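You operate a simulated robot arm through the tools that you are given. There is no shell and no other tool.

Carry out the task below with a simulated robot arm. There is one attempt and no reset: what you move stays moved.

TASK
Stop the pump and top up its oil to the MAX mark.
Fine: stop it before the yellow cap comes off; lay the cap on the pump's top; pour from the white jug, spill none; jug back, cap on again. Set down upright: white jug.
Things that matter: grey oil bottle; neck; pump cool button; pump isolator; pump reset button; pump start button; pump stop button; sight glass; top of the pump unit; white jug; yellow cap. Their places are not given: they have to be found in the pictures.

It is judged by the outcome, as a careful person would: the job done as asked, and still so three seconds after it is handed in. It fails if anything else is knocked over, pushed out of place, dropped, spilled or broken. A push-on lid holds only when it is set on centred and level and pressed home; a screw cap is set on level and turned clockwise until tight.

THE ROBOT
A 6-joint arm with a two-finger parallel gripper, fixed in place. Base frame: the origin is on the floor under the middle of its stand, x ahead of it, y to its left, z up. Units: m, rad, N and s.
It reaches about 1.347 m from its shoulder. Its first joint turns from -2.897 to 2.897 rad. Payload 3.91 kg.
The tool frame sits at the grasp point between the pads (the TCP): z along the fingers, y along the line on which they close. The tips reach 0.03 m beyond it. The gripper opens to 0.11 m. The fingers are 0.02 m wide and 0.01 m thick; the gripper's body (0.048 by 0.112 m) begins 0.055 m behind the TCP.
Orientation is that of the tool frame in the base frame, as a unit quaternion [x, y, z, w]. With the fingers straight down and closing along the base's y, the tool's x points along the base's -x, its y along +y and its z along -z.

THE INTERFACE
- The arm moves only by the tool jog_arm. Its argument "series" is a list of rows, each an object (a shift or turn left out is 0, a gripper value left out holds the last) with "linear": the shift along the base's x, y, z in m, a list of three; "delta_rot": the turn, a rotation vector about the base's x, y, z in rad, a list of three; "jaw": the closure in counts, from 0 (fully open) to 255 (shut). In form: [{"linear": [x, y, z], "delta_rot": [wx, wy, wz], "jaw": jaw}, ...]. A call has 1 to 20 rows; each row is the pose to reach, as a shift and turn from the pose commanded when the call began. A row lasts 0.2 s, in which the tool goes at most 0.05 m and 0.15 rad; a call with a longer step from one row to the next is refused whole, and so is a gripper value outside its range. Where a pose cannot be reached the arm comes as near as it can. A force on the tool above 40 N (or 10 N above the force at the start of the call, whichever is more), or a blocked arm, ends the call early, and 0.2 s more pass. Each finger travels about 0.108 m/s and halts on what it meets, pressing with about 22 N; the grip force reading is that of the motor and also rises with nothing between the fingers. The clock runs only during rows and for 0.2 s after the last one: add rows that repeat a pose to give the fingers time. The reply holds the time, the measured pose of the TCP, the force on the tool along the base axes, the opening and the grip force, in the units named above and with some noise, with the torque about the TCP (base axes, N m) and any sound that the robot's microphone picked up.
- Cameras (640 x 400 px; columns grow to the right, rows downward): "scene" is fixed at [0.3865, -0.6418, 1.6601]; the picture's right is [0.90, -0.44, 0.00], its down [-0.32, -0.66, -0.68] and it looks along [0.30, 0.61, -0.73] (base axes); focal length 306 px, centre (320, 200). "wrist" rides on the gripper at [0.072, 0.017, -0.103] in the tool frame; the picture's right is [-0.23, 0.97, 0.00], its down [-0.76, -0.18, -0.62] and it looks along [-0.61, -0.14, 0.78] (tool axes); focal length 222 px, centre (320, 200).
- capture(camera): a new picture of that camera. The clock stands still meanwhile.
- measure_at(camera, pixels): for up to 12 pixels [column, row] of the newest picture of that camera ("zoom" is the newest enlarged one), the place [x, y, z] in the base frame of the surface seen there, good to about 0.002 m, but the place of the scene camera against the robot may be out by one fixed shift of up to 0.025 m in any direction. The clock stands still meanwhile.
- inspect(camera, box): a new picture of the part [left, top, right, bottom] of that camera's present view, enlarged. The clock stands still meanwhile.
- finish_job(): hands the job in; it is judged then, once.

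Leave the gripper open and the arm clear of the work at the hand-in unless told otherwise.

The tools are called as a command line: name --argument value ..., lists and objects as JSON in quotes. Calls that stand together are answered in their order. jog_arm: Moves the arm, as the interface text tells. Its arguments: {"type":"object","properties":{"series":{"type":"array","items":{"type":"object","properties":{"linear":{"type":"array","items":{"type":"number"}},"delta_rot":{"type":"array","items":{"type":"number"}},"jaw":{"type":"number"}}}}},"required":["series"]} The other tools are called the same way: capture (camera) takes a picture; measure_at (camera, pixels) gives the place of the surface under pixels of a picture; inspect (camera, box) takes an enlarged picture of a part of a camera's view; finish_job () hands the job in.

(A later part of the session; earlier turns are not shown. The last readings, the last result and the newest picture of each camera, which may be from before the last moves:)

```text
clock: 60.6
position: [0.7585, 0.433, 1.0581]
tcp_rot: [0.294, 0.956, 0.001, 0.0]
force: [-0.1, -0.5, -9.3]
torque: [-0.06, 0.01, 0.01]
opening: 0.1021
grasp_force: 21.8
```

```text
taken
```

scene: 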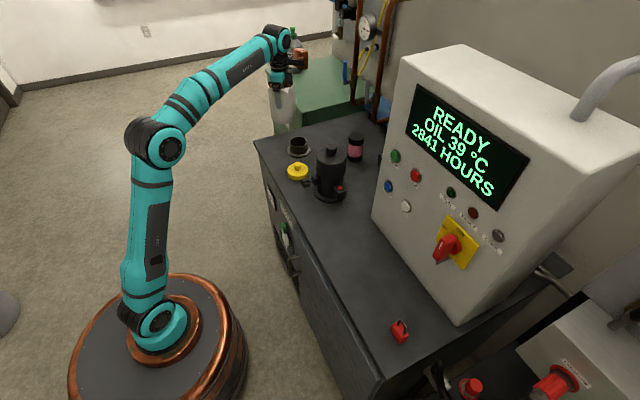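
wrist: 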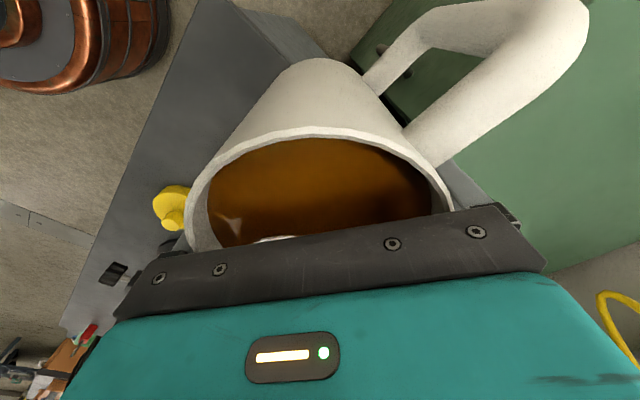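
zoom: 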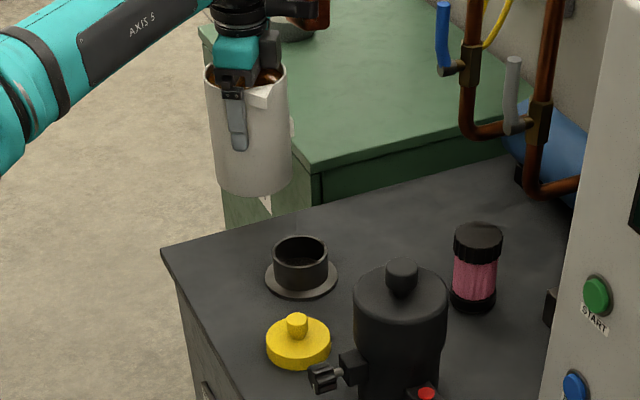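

The spout now faces −y toward the neck. I measure the spout lip and neck in the same scene picture, so the fixed camera shift cancels.

inspect --camera "scene" --box '[265, 70, 325, 165]'

inspect --camera "scene" --box '[262, 70, 312, 110]'

```text
4.21 times, centred on (295, 118) of scene
```

zoom: 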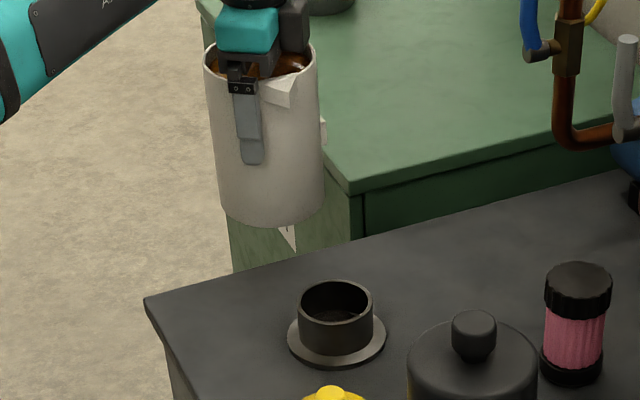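

```text
10.00 times, centred on (287, 90) of scene
```

zoom: 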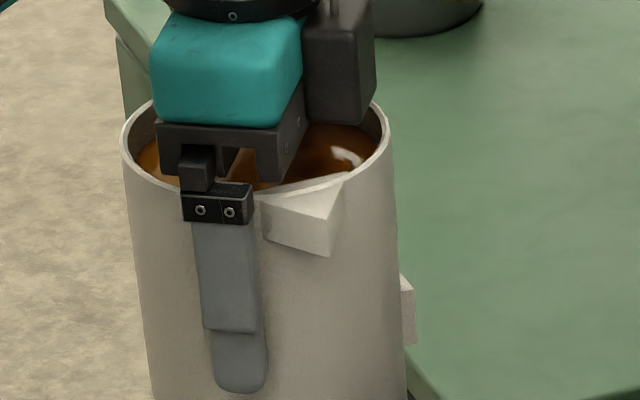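

measure_at --camera "zoom" --pixels '[[328, 220], [332, 240], [320, 210], [335, 205], [270, 205], [340, 190], [125, 160], [388, 150], [300, 200], [405, 300]]'

measure_at --camera "scene" --pixels '[[299, 138], [291, 142], [307, 142], [299, 147], [299, 141], [293, 139], [305, 138]]'

```text
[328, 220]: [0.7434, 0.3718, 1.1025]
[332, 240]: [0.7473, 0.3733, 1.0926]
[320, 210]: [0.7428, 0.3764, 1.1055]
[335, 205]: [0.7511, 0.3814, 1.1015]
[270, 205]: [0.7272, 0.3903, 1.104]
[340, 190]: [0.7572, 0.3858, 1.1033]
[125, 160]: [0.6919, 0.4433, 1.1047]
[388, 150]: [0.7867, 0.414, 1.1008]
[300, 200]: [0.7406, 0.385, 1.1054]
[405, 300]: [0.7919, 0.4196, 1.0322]
```

```text
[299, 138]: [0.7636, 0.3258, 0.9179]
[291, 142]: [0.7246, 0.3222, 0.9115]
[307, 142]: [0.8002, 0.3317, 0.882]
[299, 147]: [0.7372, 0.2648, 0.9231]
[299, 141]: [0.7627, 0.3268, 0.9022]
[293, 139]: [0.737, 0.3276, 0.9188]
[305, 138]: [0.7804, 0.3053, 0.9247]
```

I zoom in further on the spout tip to pin down its position.

inspect --camera "scene" --box '[280, 80, 304, 100]'

measure_at --camera "zoom" --pixels '[[320, 200], [300, 240], [310, 250]]'

```text
16.00 times, centred on (292, 90) of scene
```

zoom: 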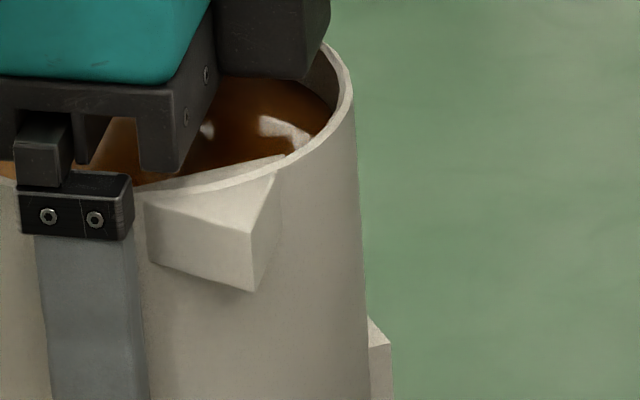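

```text
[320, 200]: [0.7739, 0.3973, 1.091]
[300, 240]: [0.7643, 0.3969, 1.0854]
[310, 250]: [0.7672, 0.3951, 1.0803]
```

measure_at --camera "zoom" --pixels '[[250, 231], [247, 228], [252, 236], [251, 250], [252, 270], [252, 288], [255, 225], [240, 240], [160, 200], [272, 180], [200, 200]]'

```text
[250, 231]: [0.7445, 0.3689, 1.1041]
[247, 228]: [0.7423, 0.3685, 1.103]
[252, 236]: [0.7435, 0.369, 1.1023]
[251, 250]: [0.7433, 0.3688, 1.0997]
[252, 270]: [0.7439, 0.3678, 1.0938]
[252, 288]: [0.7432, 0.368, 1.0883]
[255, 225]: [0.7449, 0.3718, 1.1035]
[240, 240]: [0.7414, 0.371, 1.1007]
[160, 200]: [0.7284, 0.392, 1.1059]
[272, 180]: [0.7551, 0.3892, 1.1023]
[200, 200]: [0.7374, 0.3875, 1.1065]
```

I calibrate the scene camera's shift against the neck and cap, whose true places I know from the wrist camera.

inspect --camera "scene" --box '[282, 132, 314, 180]'

inspect --camera "scene" --box '[286, 134, 310, 156]'

```text
8.33 times, centred on (298, 156) of scene
```

zoom: 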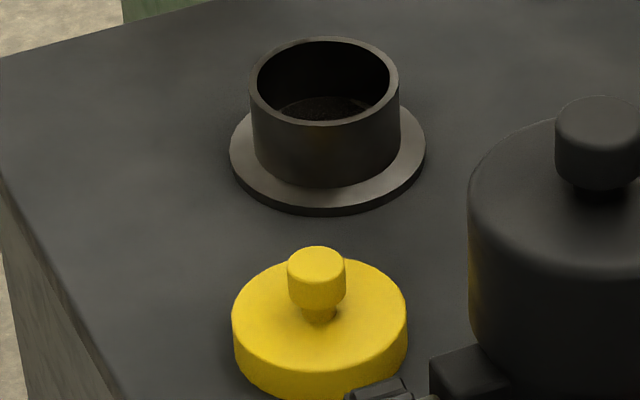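

```text
16.00 times, centred on (298, 145) of scene
```

zoom: 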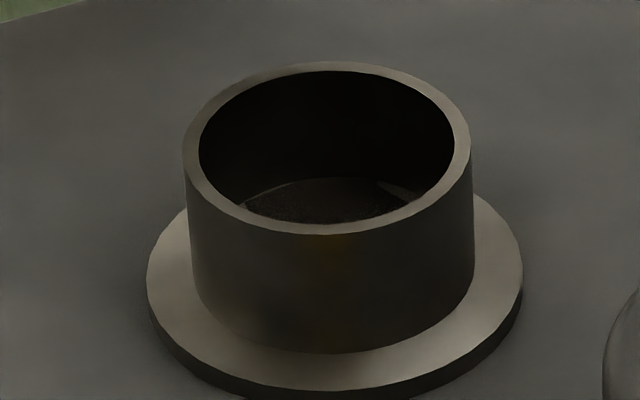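

measure_at --camera "zoom" --pixels '[[191, 150], [462, 145], [325, 67], [325, 229], [220, 95], [435, 95], [225, 205], [430, 200], [325, 150], [250, 200], [400, 190], [340, 195]]'

```text
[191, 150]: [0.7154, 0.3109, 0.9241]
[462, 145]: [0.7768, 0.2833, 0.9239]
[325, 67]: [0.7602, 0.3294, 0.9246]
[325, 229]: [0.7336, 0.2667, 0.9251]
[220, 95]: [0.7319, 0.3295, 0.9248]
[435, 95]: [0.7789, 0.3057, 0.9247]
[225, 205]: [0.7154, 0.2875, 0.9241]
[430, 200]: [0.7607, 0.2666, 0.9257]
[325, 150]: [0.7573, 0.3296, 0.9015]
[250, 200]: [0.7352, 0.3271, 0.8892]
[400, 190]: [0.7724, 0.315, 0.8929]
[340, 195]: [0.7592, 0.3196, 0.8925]
```

Calibrated: the scene camera reads (−0.011, +0.006, 0) off, so the lip is truly at about (0.755, 0.362, 1.1035), matching my geometry. I lean the jug by just 0.1 rad (not enough to flow), bring the lip in over the neck's near half and lower.

jog_arm --series '[{"linear": [0, 0, 0], "delta_rot": [0.03, 0, 0]}, {"linear": [0.001, -0.005, 0], "delta_rot": [0.06, 0, 0]}, {"linear": [0.002, -0.015, 0], "delta_rot": [0.09, 0, 0]}, {"linear": [0.0027, -0.03, -0.005], "delta_rot": [0.1, 0, 0]}, {"linear": [0.0027, -0.042, -0.012], "delta_rot": [0.1, 0, 0]}, {"linear": [0.0027, -0.05, -0.022], "delta_rot": [0.1, 0, 0]}, {"linear": [0.0027, -0.053, -0.033], "delta_rot": [0.1, 0, 0]}, {"linear": [0.0027, -0.053, -0.04], "delta_rot": [0.1, 0, 0]}, {"linear": [0.0027, -0.053, -0.04], "delta_rot": [0.1, 0, 0]}, {"linear": [0.0027, -0.053, -0.04], "delta_rot": [0.1, 0, 0]}]'

inspect --camera "scene" --box '[265, 80, 335, 165]'

inspect --camera "scene" --box '[282, 108, 316, 156]'

```text
clock: 62.8
position: [0.7608, 0.3791, 1.018]
tcp_rot: [0.294, 0.955, 0.047, -0.013]
force: [-0.5, 0.4, -10.6]
torque: [-0.08, -0.02, 0.01]
opening: 0.1023
grasp_force: 22.0
```

```text
4.71 times, centred on (300, 122) of scene
```

zoom: 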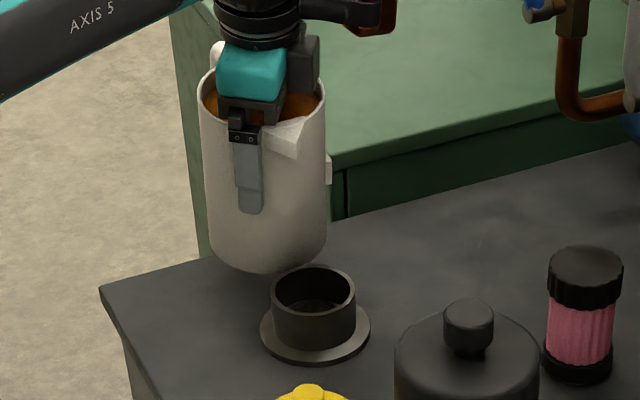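

```text
8.33 times, centred on (299, 132) of scene
```

zoom: 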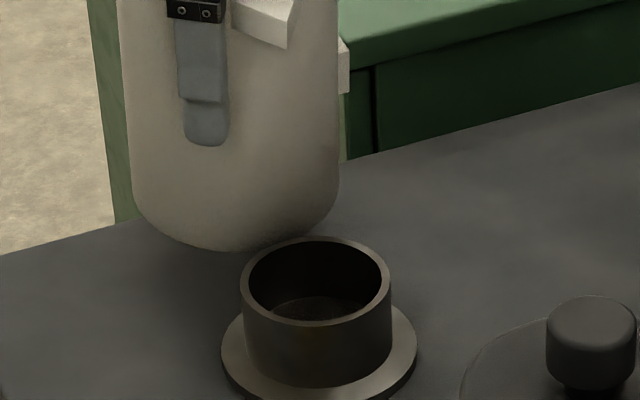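

I measure the lip position again at 16×.

inspect --camera "scene" --box '[283, 100, 307, 120]'

```text
16.00 times, centred on (295, 110) of scene
```

zoom: 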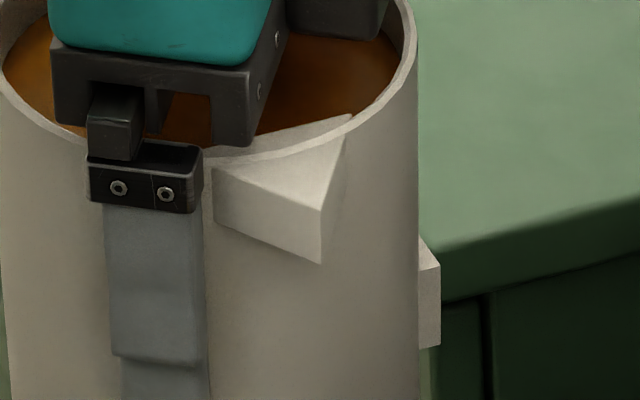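

measure_at --camera "zoom" --pixels '[[320, 209], [317, 206], [321, 220], [321, 240], [321, 260], [323, 205], [345, 150], [220, 172]]'

```text
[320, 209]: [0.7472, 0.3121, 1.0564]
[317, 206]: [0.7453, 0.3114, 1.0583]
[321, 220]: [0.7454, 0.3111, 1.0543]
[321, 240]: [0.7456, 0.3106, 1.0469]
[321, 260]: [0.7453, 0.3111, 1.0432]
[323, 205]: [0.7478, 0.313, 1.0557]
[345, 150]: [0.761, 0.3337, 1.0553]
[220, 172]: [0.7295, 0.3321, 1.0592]
```

The lip is now 13 mm short of the neck centre line and aligned in x. I lower by 8 mm and tilt slowly to 0.16 rad, keeping the lip in place, then look.

jog_arm --series '[{"linear": [0, 0.0, -0.004]}, {"linear": [0, 0.0006, -0.008], "delta_rot": [0.02, 0, 0]}, {"linear": [0, 0.0013, -0.008], "delta_rot": [0.04, 0, 0]}, {"linear": [0, 0.002, -0.008], "delta_rot": [0.06, 0, 0]}, {"linear": [0, 0.002, -0.008], "delta_rot": [0.06, 0, 0]}]'

inspect --camera "scene" --box '[270, 95, 330, 160]'

capture --camera "wrist"

inspect --camera "scene" --box '[267, 192, 273, 200]'

```text
clock: 64.0
position: [0.7602, 0.3805, 1.0109]
tcp_rot: [0.294, 0.952, 0.077, -0.024]
force: [0.6, 0.0, -10.4]
torque: [-0.09, 0.0, 0.0]
opening: 0.1021
grasp_force: 21.9
```

```text
6.15 times, centred on (300, 128) of scene
```

zoom: 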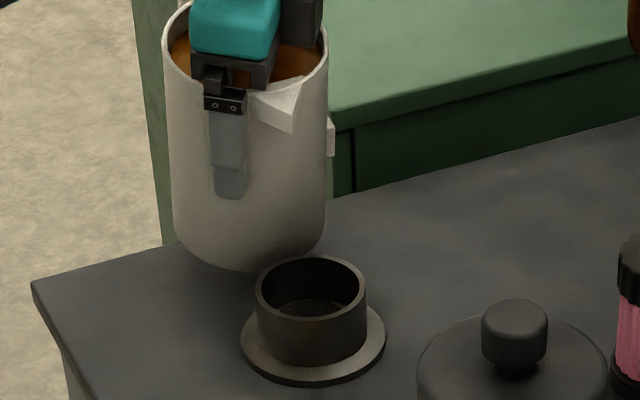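

```text
taken
```

wrist: 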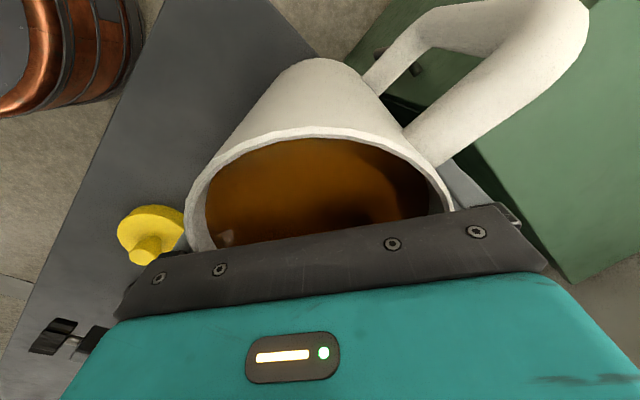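

```text
16.00 times, centred on (270, 196) of scene
```

zoom: 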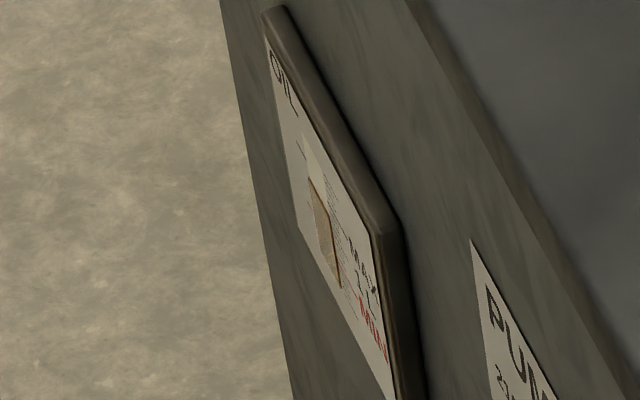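

No flow yet at 0.16 rad. I tilt on to 0.22 rad.

jog_arm --series '[{"linear": [0, 0.0007, 0], "delta_rot": [0.02, 0, 0]}, {"linear": [0, 0.0014, 0], "delta_rot": [0.04, 0, 0]}, {"linear": [0, 0.002, 0], "delta_rot": [0.06, 0, 0]}]'

inspect --camera "scene" --box '[270, 95, 330, 160]'

```text
clock: 64.8
position: [0.7605, 0.3836, 1.0115]
tcp_rot: [0.292, 0.95, 0.106, -0.032]
force: [1.0, 0.5, -10.3]
torque: [-0.11, 0.0, 0.0]
opening: 0.102
grasp_force: 22.4
```

```text
6.15 times, centred on (300, 128) of scene
```

zoom: 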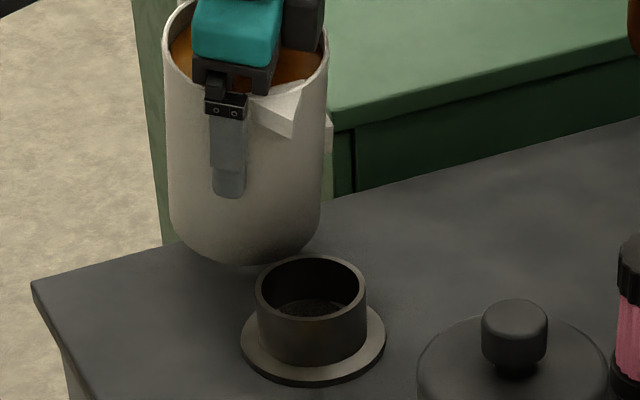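

Still no stream. On to 0.28 rad.

jog_arm --series '[{"linear": [0, 0.0005, 0], "delta_rot": [0.02, 0, 0]}, {"linear": [0, 0.001, 0], "delta_rot": [0.04, 0, 0]}, {"linear": [0, 0.0015, 0], "delta_rot": [0.06, 0, 0]}]'

inspect --camera "scene" --box '[270, 95, 330, 160]'

capture --camera "wrist"

```text
clock: 65.6
position: [0.7612, 0.3834, 1.0111]
tcp_rot: [0.292, 0.946, 0.134, -0.041]
force: [-0.1, 0.4, -10.0]
torque: [-0.14, -0.04, 0.0]
opening: 0.102
grasp_force: 22.1
```

```text
6.15 times, centred on (300, 128) of scene
```

zoom: 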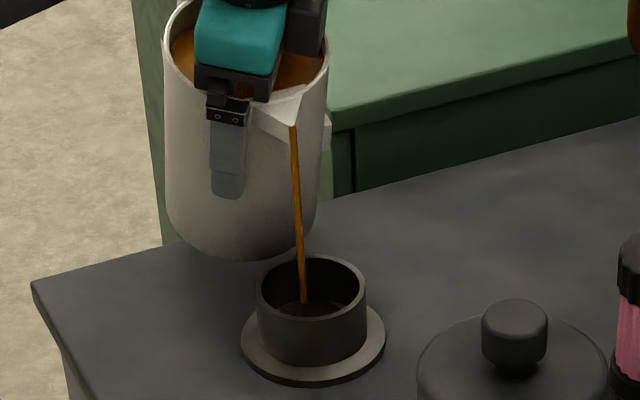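

```text
taken
```

wrist: 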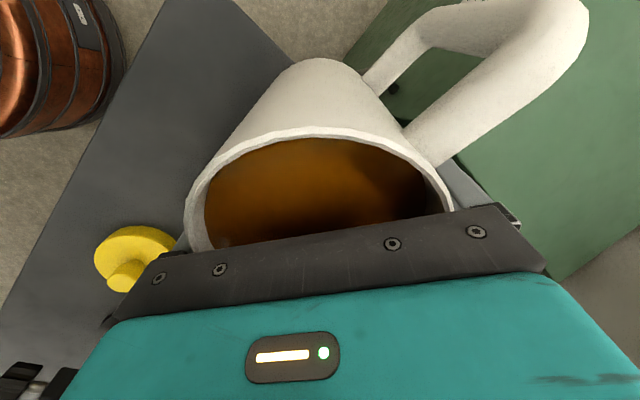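

A thin stream falls from the lip into the middle of the neck, with nothing outside. I hold here for a second and see the sight glass respond.

jog_arm --series '[{"linear": [0, 0, 0]}, {"linear": [0, 0, 0]}, {"linear": [0, 0, 0]}, {"linear": [0, 0, 0]}]'

inspect --camera "scene" --box '[270, 95, 330, 160]'

inspect --camera "scene" --box '[267, 192, 273, 200]'

```text
clock: 66.6
position: [0.7609, 0.3844, 1.0113]
tcp_rot: [0.292, 0.946, 0.133, -0.041]
force: [-0.3, -0.1, -10.4]
torque: [-0.11, -0.02, -0.01]
opening: 0.102
grasp_force: 21.8
```

```text
6.15 times, centred on (300, 128) of scene
```

zoom: 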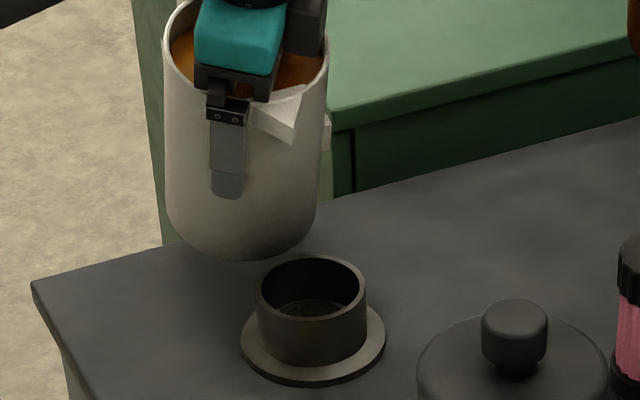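

```text
16.00 times, centred on (270, 196) of scene
```

zoom: 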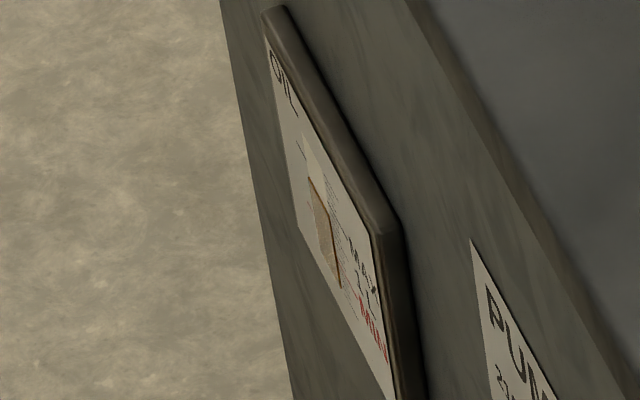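

The trickle has stopped by itself: the oil now stands level with the lip, so each tilt step gives a measured pour. I calibrate the sight glass: heights of the level, MAX and MIN marks in this zoom.

measure_at --camera "zoom" --pixels '[[309, 176], [309, 180], [312, 190], [327, 205], [327, 212], [300, 148], [304, 155], [338, 275], [320, 255], [350, 240], [375, 300], [365, 310]]'

```text
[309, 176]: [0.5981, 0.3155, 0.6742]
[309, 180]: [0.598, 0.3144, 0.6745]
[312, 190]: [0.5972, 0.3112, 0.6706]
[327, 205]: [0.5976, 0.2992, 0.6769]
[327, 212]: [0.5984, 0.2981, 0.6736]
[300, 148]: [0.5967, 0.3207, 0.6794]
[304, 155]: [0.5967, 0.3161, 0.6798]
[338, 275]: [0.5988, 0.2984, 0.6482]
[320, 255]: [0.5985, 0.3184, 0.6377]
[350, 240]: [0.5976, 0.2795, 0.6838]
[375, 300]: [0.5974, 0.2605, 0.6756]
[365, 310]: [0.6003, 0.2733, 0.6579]
```

MAX sits about 15 px (vertically) above the present level in this 16× view, equal to about 0.28 L. I tilt on slowly to 0.40 rad, keeping the lip fixed, and check the stream mid-way.

jog_arm --series '[{"linear": [0, 0.0004, 0], "delta_rot": [0.02, 0, 0]}, {"linear": [0, 0.0008, 0], "delta_rot": [0.04, 0, 0]}, {"linear": [0, 0.0012, 0], "delta_rot": [0.06, 0, 0]}, {"linear": [0, 0.0016, 0], "delta_rot": [0.08, 0, 0]}]'

inspect --camera "scene" --box '[270, 95, 330, 160]'

```text
clock: 67.6
position: [0.7596, 0.3866, 1.0105]
tcp_rot: [0.29, 0.94, 0.171, -0.053]
force: [0.2, -0.4, -9.8]
torque: [-0.14, -0.01, -0.02]
opening: 0.1021
grasp_force: 22.3
```

```text
6.15 times, centred on (300, 128) of scene
```

zoom: 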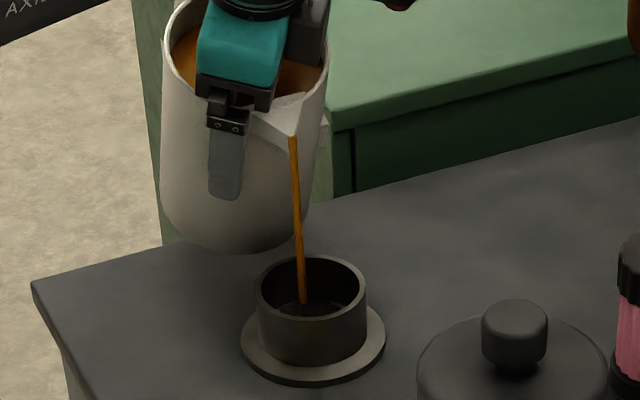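

The stream is clean and lands inside the neck. On to 0.50 rad.

jog_arm --series '[{"linear": [0, 0.0003, 0], "delta_rot": [0.02, 0, 0]}, {"linear": [0, 0.0006, 0], "delta_rot": [0.04, 0, 0]}, {"linear": [0, 0.0009, 0], "delta_rot": [0.06, 0, 0]}, {"linear": [0, 0.0011, 0], "delta_rot": [0.08, 0, 0]}, {"linear": [0, 0.0013, 0], "delta_rot": [0.1, 0, 0]}, {"linear": [0, 0.0015, 0], "delta_rot": [0.12, 0, 0]}, {"linear": [0, 0.0016, 0], "delta_rot": [0.14, 0, 0]}, {"linear": [0, 0.0016, 0], "delta_rot": [0.14, 0, 0]}]'

inspect --camera "scene" --box '[270, 95, 330, 160]'

inspect --camera "scene" --box '[267, 192, 273, 200]'

```text
clock: 69.4
position: [0.7611, 0.3884, 1.0115]
tcp_rot: [0.285, 0.926, 0.237, -0.072]
force: [0.9, 0.3, -9.4]
torque: [-0.18, -0.01, 0.0]
opening: 0.1023
grasp_force: 21.9
```

```text
6.15 times, centred on (300, 128) of scene
```

zoom: 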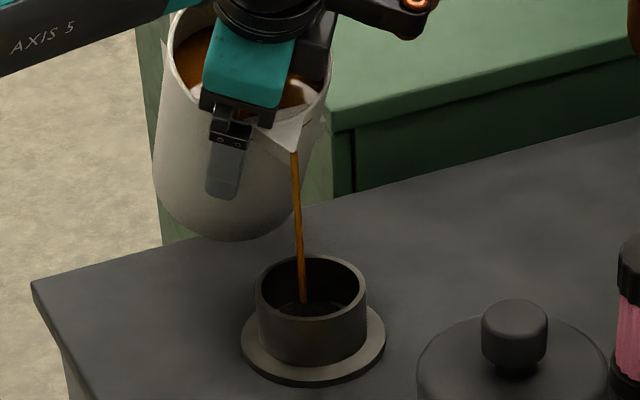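

```text
16.00 times, centred on (270, 196) of scene
```

zoom: 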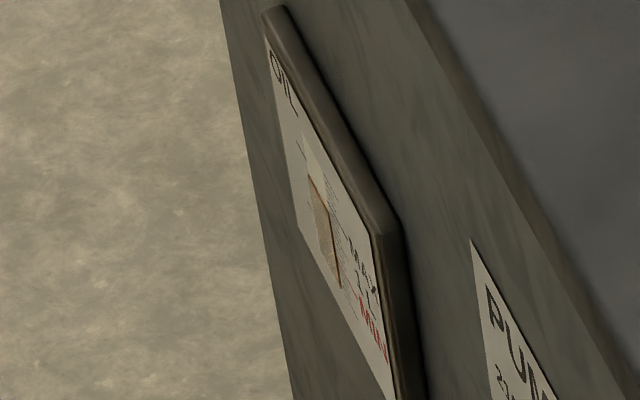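

The pour stays centred in the neck. I hold until this step has drained, then read the glass again.

jog_arm --series '[{"linear": [0, 0, 0]}, {"linear": [0, 0, 0]}, {"linear": [0, 0, 0]}, {"linear": [0, 0, 0]}, {"linear": [0, 0, 0]}]'

inspect --camera "scene" --box '[270, 95, 330, 160]'

inspect --camera "scene" --box '[267, 192, 273, 200]'

```text
clock: 70.6
position: [0.762, 0.3873, 1.0126]
tcp_rot: [0.285, 0.926, 0.237, -0.073]
force: [-0.5, -0.1, -8.9]
torque: [-0.18, 0.01, -0.01]
opening: 0.1023
grasp_force: 22.0
```

```text
6.15 times, centred on (300, 128) of scene
```

zoom: 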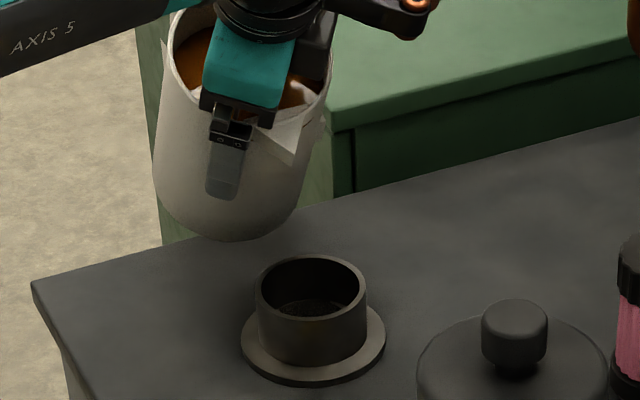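

```text
16.00 times, centred on (270, 196) of scene
```

zoom: 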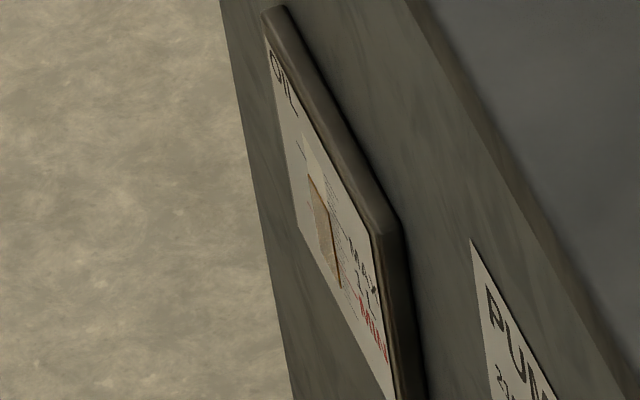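

That step gave roughly 0.1 L. On to 0.62 rad, watching the stream.

jog_arm --series '[{"linear": [0, 0.0001, 0], "delta_rot": [0.02, 0, 0]}, {"linear": [0, 0.0002, 0], "delta_rot": [0.04, 0, 0]}, {"linear": [0, 0.0002, 0], "delta_rot": [0.06, 0, 0]}, {"linear": [0, 0.0002, 0], "delta_rot": [0.08, 0, 0]}, {"linear": [0, 0.0002, 0], "delta_rot": [0.1, 0, 0]}, {"linear": [0, 0.0002, 0], "delta_rot": [0.12, 0, 0]}]'

inspect --camera "scene" --box '[270, 95, 330, 160]'

jog_arm --series '[{"linear": [0, 0, 0]}, {"linear": [0, 0, 0]}, {"linear": [0, 0, 0]}, {"linear": [0, 0, 0]}, {"linear": [0, 0, 0]}]'

inspect --camera "scene" --box '[267, 192, 273, 200]'

capture --camera "scene"

```text
clock: 72.0
position: [0.7595, 0.3886, 1.0111]
tcp_rot: [0.28, 0.91, 0.292, -0.09]
force: [0.0, 0.5, -9.1]
torque: [-0.16, 0.0, 0.02]
opening: 0.1018
grasp_force: 21.6
```

```text
6.15 times, centred on (300, 128) of scene
```

zoom: 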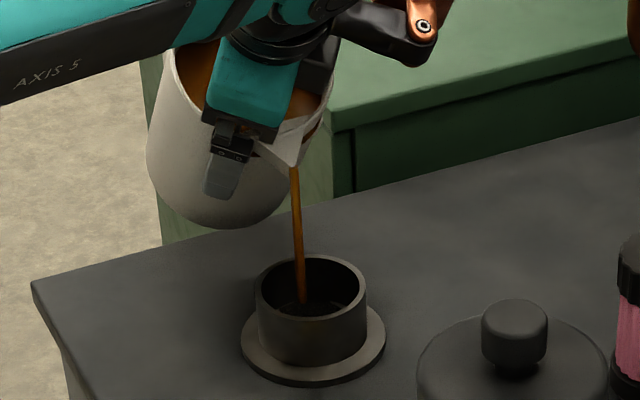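

```text
clock: 73.2
position: [0.76, 0.3884, 1.0107]
tcp_rot: [0.281, 0.91, 0.291, -0.089]
force: [0.4, 0.5, -9.1]
torque: [-0.19, -0.03, 0.0]
opening: 0.102
grasp_force: 22.1
```

```text
16.00 times, centred on (270, 196) of scene
```

zoom: 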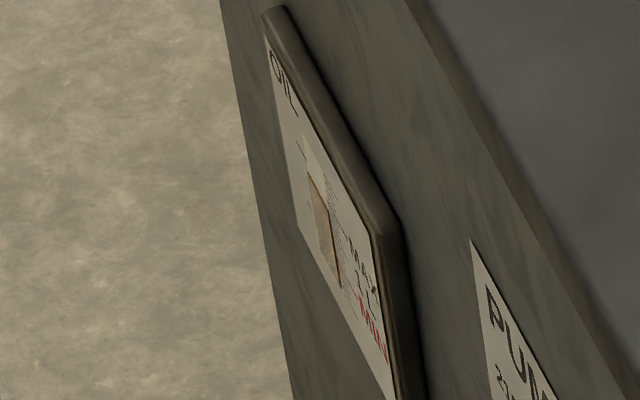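

```text
taken
```

scene: 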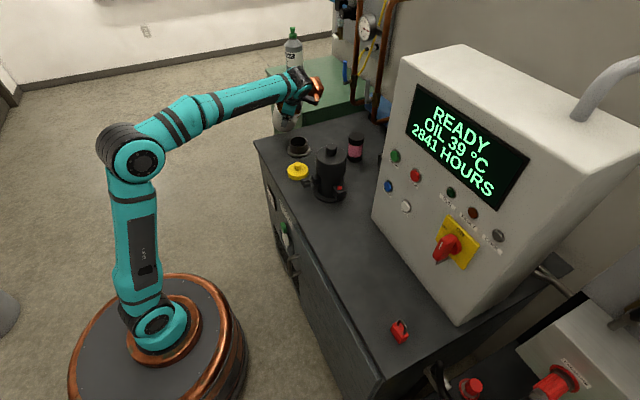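

The stream stays inside the neck, nothing on the flange. By weight about 0.12 L is in so far. On to 0.72 rad, and let it settle.

jog_arm --series '[{"linear": [0, -0.0001, 0], "delta_rot": [0.02, 0, 0]}, {"linear": [0, -0.0002, 0], "delta_rot": [0.04, 0, 0]}, {"linear": [0, -0.0004, 0], "delta_rot": [0.06, 0, 0]}, {"linear": [0, -0.0006, 0], "delta_rot": [0.08, 0, 0]}, {"linear": [0, -0.0009, 0], "delta_rot": [0.1, 0, 0]}]'

inspect --camera "scene" --box '[270, 95, 330, 160]'

jog_arm --series '[{"linear": [0, 0, 0]}, {"linear": [0, 0, 0]}, {"linear": [0, 0, 0]}, {"linear": [0, 0, 0]}, {"linear": [0, 0, 0]}, {"linear": [0, 0, 0]}]'

inspect --camera "scene" --box '[267, 192, 273, 200]'

inspect --camera "scene" --box '[270, 95, 330, 160]'

```text
clock: 74.4
position: [0.7609, 0.3864, 1.0123]
tcp_rot: [0.275, 0.895, 0.336, -0.104]
force: [-0.2, 0.0, -8.4]
torque: [-0.18, -0.03, -0.03]
opening: 0.1019
grasp_force: 22.1
```

```text
6.15 times, centred on (300, 128) of scene
```

zoom: 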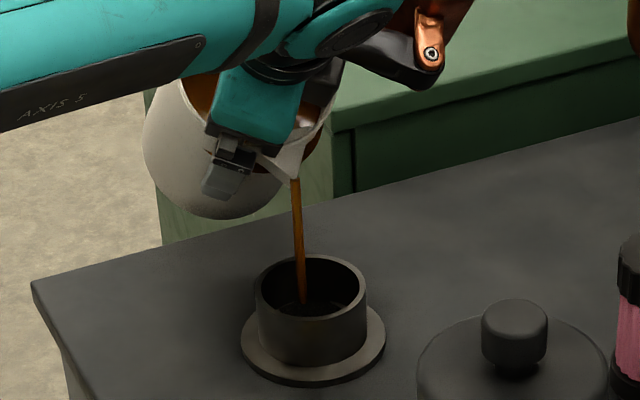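

```text
clock: 75.8
position: [0.7607, 0.3874, 1.0116]
tcp_rot: [0.275, 0.895, 0.336, -0.104]
force: [0.5, -0.9, -8.8]
torque: [-0.18, -0.04, 0.01]
opening: 0.1022
grasp_force: 22.2
```

```text
16.00 times, centred on (270, 196) of scene
```

zoom: 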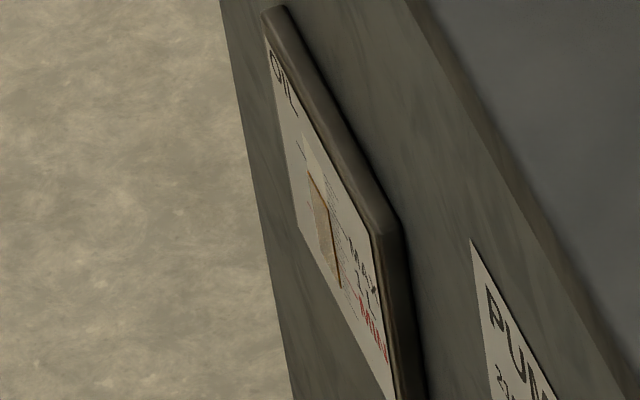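

```text
6.15 times, centred on (300, 128) of scene
```

zoom: 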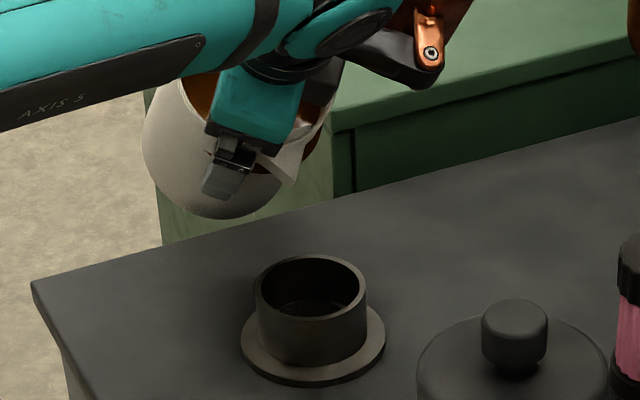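

Level still below MAX in the glass (about 6 px). I tilt a little more, to 0.78 rad, which by my estimate stays under MAX.

jog_arm --series '[{"linear": [0, -0.0003, 0], "delta_rot": [0.02, 0, 0]}, {"linear": [0, -0.0006, 0], "delta_rot": [0.04, 0, 0]}, {"linear": [0, -0.0009, 0], "delta_rot": [0.06, 0, 0]}, {"linear": [0, -0.0009, 0], "delta_rot": [0.06, 0, 0]}, {"linear": [0, -0.0009, 0], "delta_rot": [0.06, 0, 0]}, {"linear": [0, -0.0009, 0], "delta_rot": [0.06, 0, 0]}, {"linear": [0, -0.0009, 0], "delta_rot": [0.06, 0, 0]}, {"linear": [0, -0.0009, 0], "delta_rot": [0.06, 0, 0]}]'

inspect --camera "scene" --box '[267, 192, 273, 200]'

inspect --camera "scene" --box '[270, 95, 330, 160]'

```text
clock: 77.6
position: [0.7609, 0.3858, 1.0101]
tcp_rot: [0.272, 0.884, 0.364, -0.112]
force: [-0.7, -0.6, -7.2]
torque: [-0.16, 0.02, 0.0]
opening: 0.102
grasp_force: 21.7
```

```text
16.00 times, centred on (270, 196) of scene
```

zoom: 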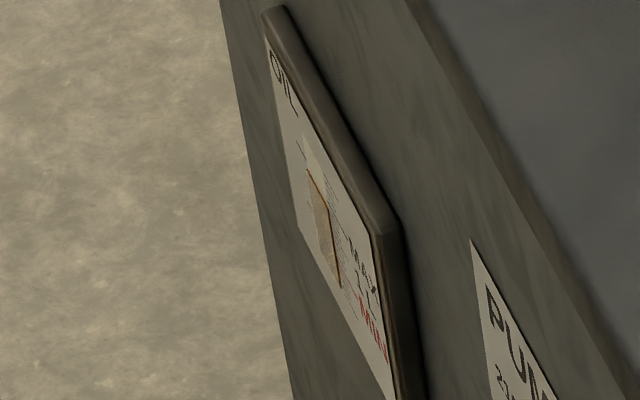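

```text
6.15 times, centred on (300, 128) of scene
```

zoom: 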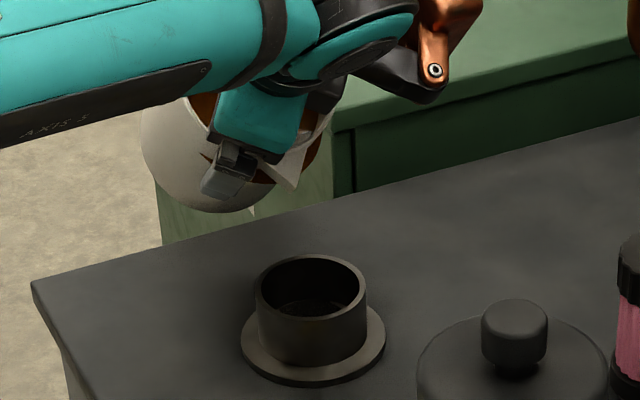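

Drained again. The glass now reads close to MAX but I want a sharper reading, so I bring the jug upright (lip receding from over the neck) and raise it clear.

jog_arm --series '[{"linear": [0, 0.0, 0.003], "delta_rot": [-0.08, 0, 0]}, {"linear": [0, 0.0, 0.006], "delta_rot": [-0.18, 0, 0]}, {"linear": [0, 0.002, 0.012], "delta_rot": [-0.28, 0, 0]}, {"linear": [0, 0.006, 0.02], "delta_rot": [-0.38, 0, 0]}, {"linear": [0, 0.012, 0.03], "delta_rot": [-0.48, 0, 0]}, {"linear": [0, 0.02, 0.04], "delta_rot": [-0.58, 0, 0]}, {"linear": [0, 0.03, 0.05], "delta_rot": [-0.68, 0, 0]}, {"linear": [0, 0.04, 0.058], "delta_rot": [-0.76, 0, 0]}, {"linear": [0, 0.046, 0.06], "delta_rot": [-0.78, 0, 0]}, {"linear": [0, 0.046, 0.06], "delta_rot": [-0.78, 0, 0]}, {"linear": [0, 0.046, 0.06], "delta_rot": [-0.78, 0, 0]}]'

inspect --camera "scene" --box '[255, 80, 335, 175]'

inspect --camera "scene" --box '[267, 192, 273, 200]'

```text
clock: 80.0
position: [0.7584, 0.4321, 1.0709]
tcp_rot: [0.294, 0.956, 0.0, 0.0]
force: [0.5, 0.1, -7.8]
torque: [-0.09, -0.05, 0.0]
opening: 0.1019
grasp_force: 21.7
```

```text
4.21 times, centred on (295, 128) of scene
```

zoom: 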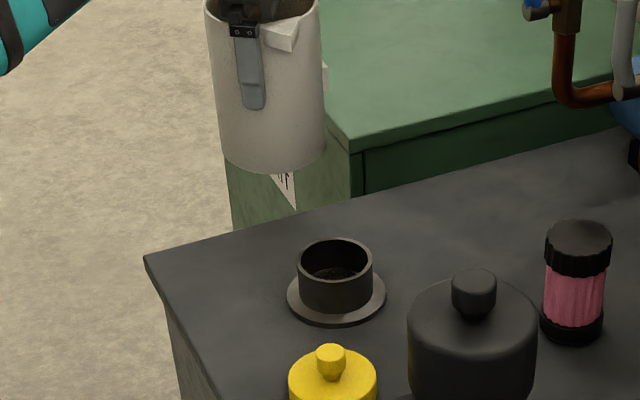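

```text
16.00 times, centred on (270, 196) of scene
```

zoom: 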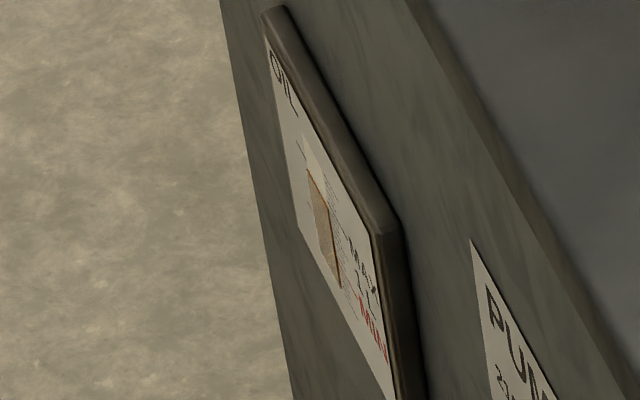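

I take a few weight readings with the jug upright, to compare with the 10.1 N before pouring.

jog_arm --series '[{"linear": [0, 0, 0]}]'

jog_arm --series '[{"linear": [0, 0, 0]}]'

jog_arm --series '[{"linear": [0, 0, 0]}]'

jog_arm --series '[{"linear": [0, 0, 0]}]'

jog_arm --series '[{"linear": [0, 0, 0]}]'

```text
clock: 80.4
position: [0.7594, 0.4311, 1.0717]
tcp_rot: [0.294, 0.956, 0.0, 0.001]
force: [-1.4, 0.0, -8.1]
torque: [-0.02, -0.05, -0.02]
opening: 0.1021
grasp_force: 22.2
```

```text
clock: 80.8
position: [0.7599, 0.4313, 1.0711]
tcp_rot: [0.294, 0.956, 0.001, 0.0]
force: [-0.1, 0.9, -7.5]
torque: [-0.05, -0.01, 0.01]
opening: 0.102
grasp_force: 21.9
```

```text
clock: 81.2
position: [0.7591, 0.4322, 1.0715]
tcp_rot: [0.294, 0.956, 0.0, 0.0]
force: [-0.4, 0.7, -6.9]
torque: [-0.04, -0.01, 0.0]
opening: 0.1022
grasp_force: 22.1
```

```text
clock: 81.6
position: [0.7593, 0.4313, 1.0714]
tcp_rot: [0.294, 0.956, 0.0, 0.0]
force: [-0.2, 0.3, -7.4]
torque: [-0.03, 0.02, 0.01]
opening: 0.1019
grasp_force: 22.5
```

```text
clock: 82.0
position: [0.7595, 0.433, 1.0724]
tcp_rot: [0.294, 0.956, 0.001, 0.0]
force: [0.3, -0.1, -7.4]
torque: [-0.02, 0.01, 0.04]
opening: 0.102
grasp_force: 22.2
```

Average 7.5 N against 10.1 N: about 2.6 N (≈0.3 L) poured, so the level should be about at MAX. I need a sharp look at the glass, so I carry the upright jug in front of the cabinet and turn it so the wrist camera sees the glass past the jug.

jog_arm --series '[{"linear": [-0.01, 0.002, 0], "delta_rot": [0, 0, 0.05]}, {"linear": [-0.03, 0.005, 0], "delta_rot": [0, 0, 0.13]}, {"linear": [-0.05, 0.01, 0], "delta_rot": [0, 0, 0.23]}, {"linear": [-0.07, 0.015, 0], "delta_rot": [0, 0, 0.33]}, {"linear": [-0.09, 0.02, 0], "delta_rot": [0, 0, 0.43]}, {"linear": [-0.11, 0.025, 0], "delta_rot": [0, 0, 0.53]}, {"linear": [-0.13, 0.03, 0], "delta_rot": [0, 0, 0.63]}, {"linear": [-0.15, 0.03, 0], "delta_rot": [0, 0, 0.73]}, {"linear": [-0.175, 0.03, 0], "delta_rot": [0, 0, 0.83]}, {"linear": [-0.2, 0.03, -0.005], "delta_rot": [0, 0, 0.93]}, {"linear": [-0.225, 0.03, -0.01], "delta_rot": [0, 0, 1.03]}, {"linear": [-0.25, 0.03, -0.02], "delta_rot": [0, 0, 1.13]}, {"linear": [-0.275, 0.03, -0.03], "delta_rot": [0, 0, 1.23]}, {"linear": [-0.3, 0.03, -0.04], "delta_rot": [0, 0, 1.33]}, {"linear": [-0.32, 0.03, -0.05], "delta_rot": [0, 0, 1.43]}, {"linear": [-0.34, 0.03, -0.065], "delta_rot": [0, 0, 1.53]}, {"linear": [-0.355, 0.03, -0.08], "delta_rot": [0, 0, 1.63]}, {"linear": [-0.37, 0.03, -0.095], "delta_rot": [0, 0, 1.75]}, {"linear": [-0.382, 0.03, -0.11], "delta_rot": [0, 0, 1.86]}, {"linear": [-0.39, 0.03, -0.12], "delta_rot": [0, 0, 1.95]}]'

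capture --camera "scene"

capture --camera "wrist"

```text
clock: 86.2
position: [0.3702, 0.4625, 0.9523]
tcp_rot: [-0.627, 0.779, 0.0, -0.001]
force: [0.6, -0.5, -7.4]
torque: [0.02, -0.02, -0.01]
opening: 0.1017
grasp_force: 22.3
```

```text
taken
```

scene: 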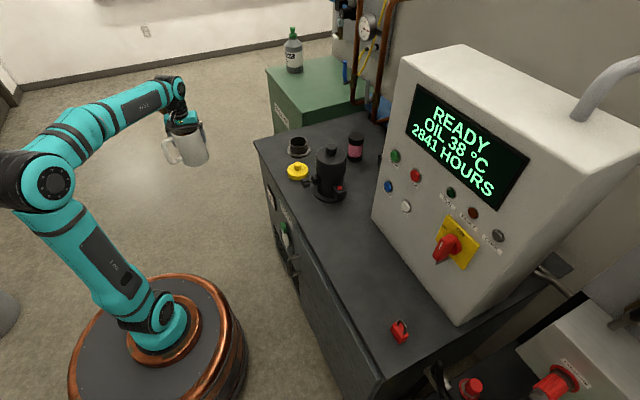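

```text
taken
```

wrist: 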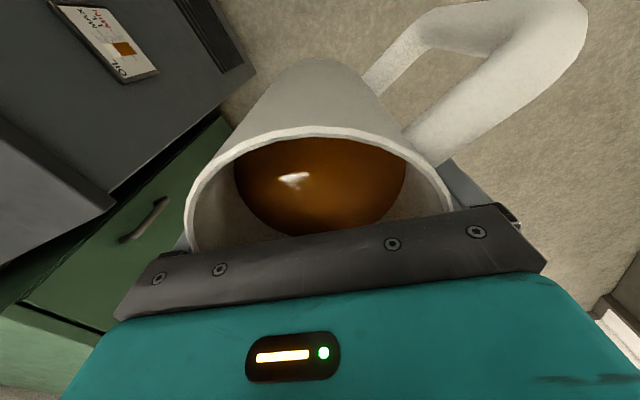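

The sight glass is visible at (115,42) in the wrist picture, past the jug. I enlarge it.

inspect --camera "wrist" --box '[80, 5, 160, 80]'

inspect --camera "wrist" --box '[95, 25, 140, 60]'

```text
5.33 times, centred on (120, 42) of wrist
```

zoom: 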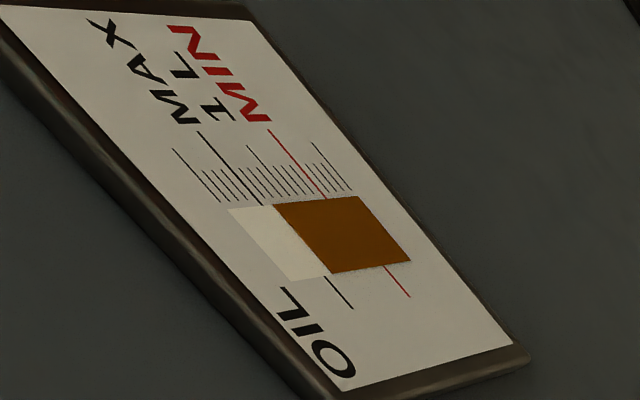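

```text
11.43 times, centred on (118, 42) of wrist
```

zoom: 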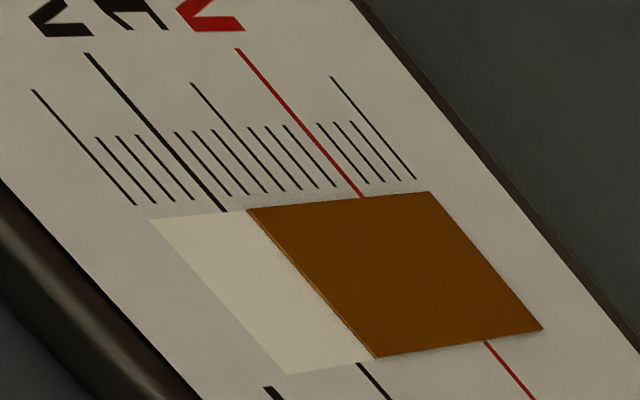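

Very clear: the level edge is short of the MAX line by about 0.155 of the MIN–MAX span (three minor ticks lie between long ticks). It began at about 0.28 short, so about 0.31 L more is needed (the ticks make MIN–MAX about 2 L). I wait two seconds and look again, to be sure the level isn't still rising.

jog_arm --series '[{"linear": [0, 0, 0]}, {"linear": [0, 0, 0]}, {"linear": [0, 0, 0]}, {"linear": [0, 0, 0]}, {"linear": [0, 0, 0]}, {"linear": [0, 0, 0]}, {"linear": [0, 0, 0]}, {"linear": [0, 0, 0]}, {"linear": [0, 0, 0]}, {"linear": [0, 0, 0]}]'

inspect --camera "wrist" --box '[100, 28, 135, 56]'

inspect --camera "wrist" --box '[95, 25, 140, 60]'

inspect --camera "wrist" --box '[180, 100, 460, 260]'

```text
clock: 88.4
position: [0.3705, 0.4625, 0.9517]
tcp_rot: [-0.626, 0.78, 0.0, -0.001]
force: [0.9, -0.5, -7.7]
torque: [0.01, -0.04, -0.01]
opening: 0.1024
grasp_force: 22.1
```

```text
14.29 times, centred on (118, 42) of wrist
```

zoom: 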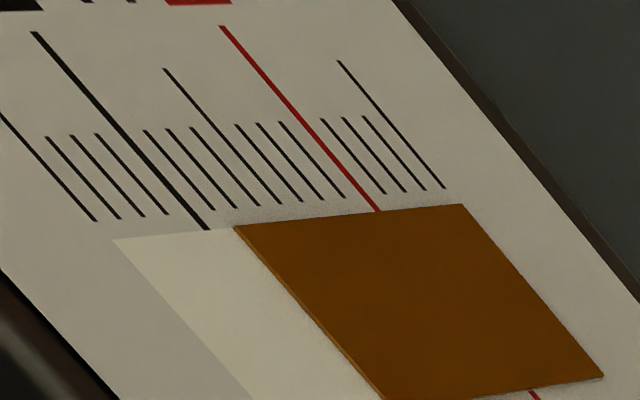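

```text
11.43 times, centred on (118, 42) of wrist
```

zoom: 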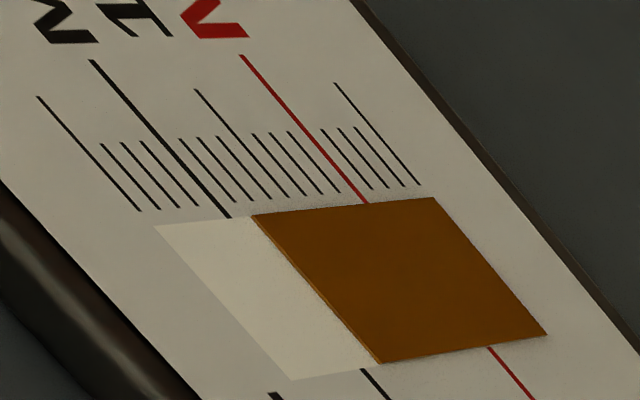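

```text
2.29 times, centred on (320, 180) of wrist
```

zoom: 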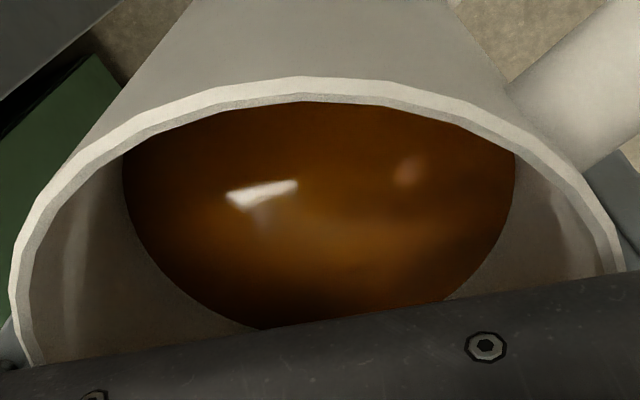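

The level is steady, just over one small tick under MAX. My weight reading (2.6 N poured for about 1.1 ticks' rise) says a tick is about 0.25 L, so about 0.29 L more is needed. I carry the jug back the same way to the neck.

jog_arm --series '[{"linear": [0.008, 0, 0.01], "delta_rot": [0, 0, -0.09]}, {"linear": [0.02, 0, 0.025], "delta_rot": [0, 0, -0.2]}, {"linear": [0.035, 0, 0.04], "delta_rot": [0, 0, -0.32]}, {"linear": [0.05, 0, 0.055], "delta_rot": [0, 0, -0.42]}, {"linear": [0.07, 0, 0.07], "delta_rot": [0, 0, -0.52]}, {"linear": [0.09, 0, 0.08], "delta_rot": [0, 0, -0.62]}, {"linear": [0.115, 0, 0.09], "delta_rot": [0, 0, -0.72]}, {"linear": [0.14, 0, 0.1], "delta_rot": [0, 0, -0.82]}, {"linear": [0.165, 0, 0.11], "delta_rot": [0, 0, -0.92]}, {"linear": [0.19, 0, 0.115], "delta_rot": [0, 0, -1.02]}, {"linear": [0.215, 0, 0.12], "delta_rot": [0, 0, -1.12]}, {"linear": [0.24, 0, 0.12], "delta_rot": [0, 0, -1.22]}, {"linear": [0.26, 0, 0.12], "delta_rot": [0, 0, -1.32]}, {"linear": [0.28, -0.005, 0.12], "delta_rot": [0, 0, -1.42]}, {"linear": [0.3, -0.01, 0.12], "delta_rot": [0, 0, -1.52]}, {"linear": [0.32, -0.015, 0.12], "delta_rot": [0, 0, -1.62]}, {"linear": [0.34, -0.02, 0.12], "delta_rot": [0, 0, -1.72]}, {"linear": [0.36, -0.025, 0.12], "delta_rot": [0, 0, -1.82]}, {"linear": [0.38, -0.028, 0.12], "delta_rot": [0, 0, -1.9]}, {"linear": [0.39, -0.03, 0.12], "delta_rot": [0, 0, -1.95]}]'

jog_arm --series '[{"linear": [0, 0, 0]}]'

inspect --camera "scene" --box '[255, 60, 335, 175]'

```text
clock: 92.6
position: [0.7599, 0.4313, 1.0718]
tcp_rot: [0.295, 0.956, 0.0, 0.0]
force: [0.0, 0.0, -8.2]
torque: [-0.05, -0.01, -0.01]
opening: 0.102
grasp_force: 22.5
```

```text
clock: 93.0
position: [0.7598, 0.432, 1.0713]
tcp_rot: [0.294, 0.956, 0.0, 0.0]
force: [0.2, 0.0, -7.7]
torque: [-0.01, 0.0, -0.01]
opening: 0.102
grasp_force: 22.1
```

```text
3.48 times, centred on (295, 118) of scene
```

zoom: 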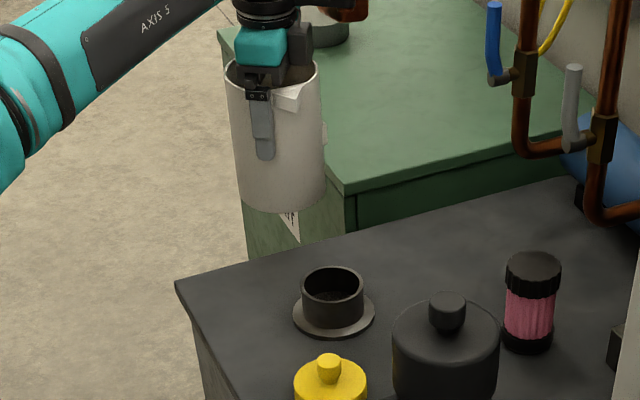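

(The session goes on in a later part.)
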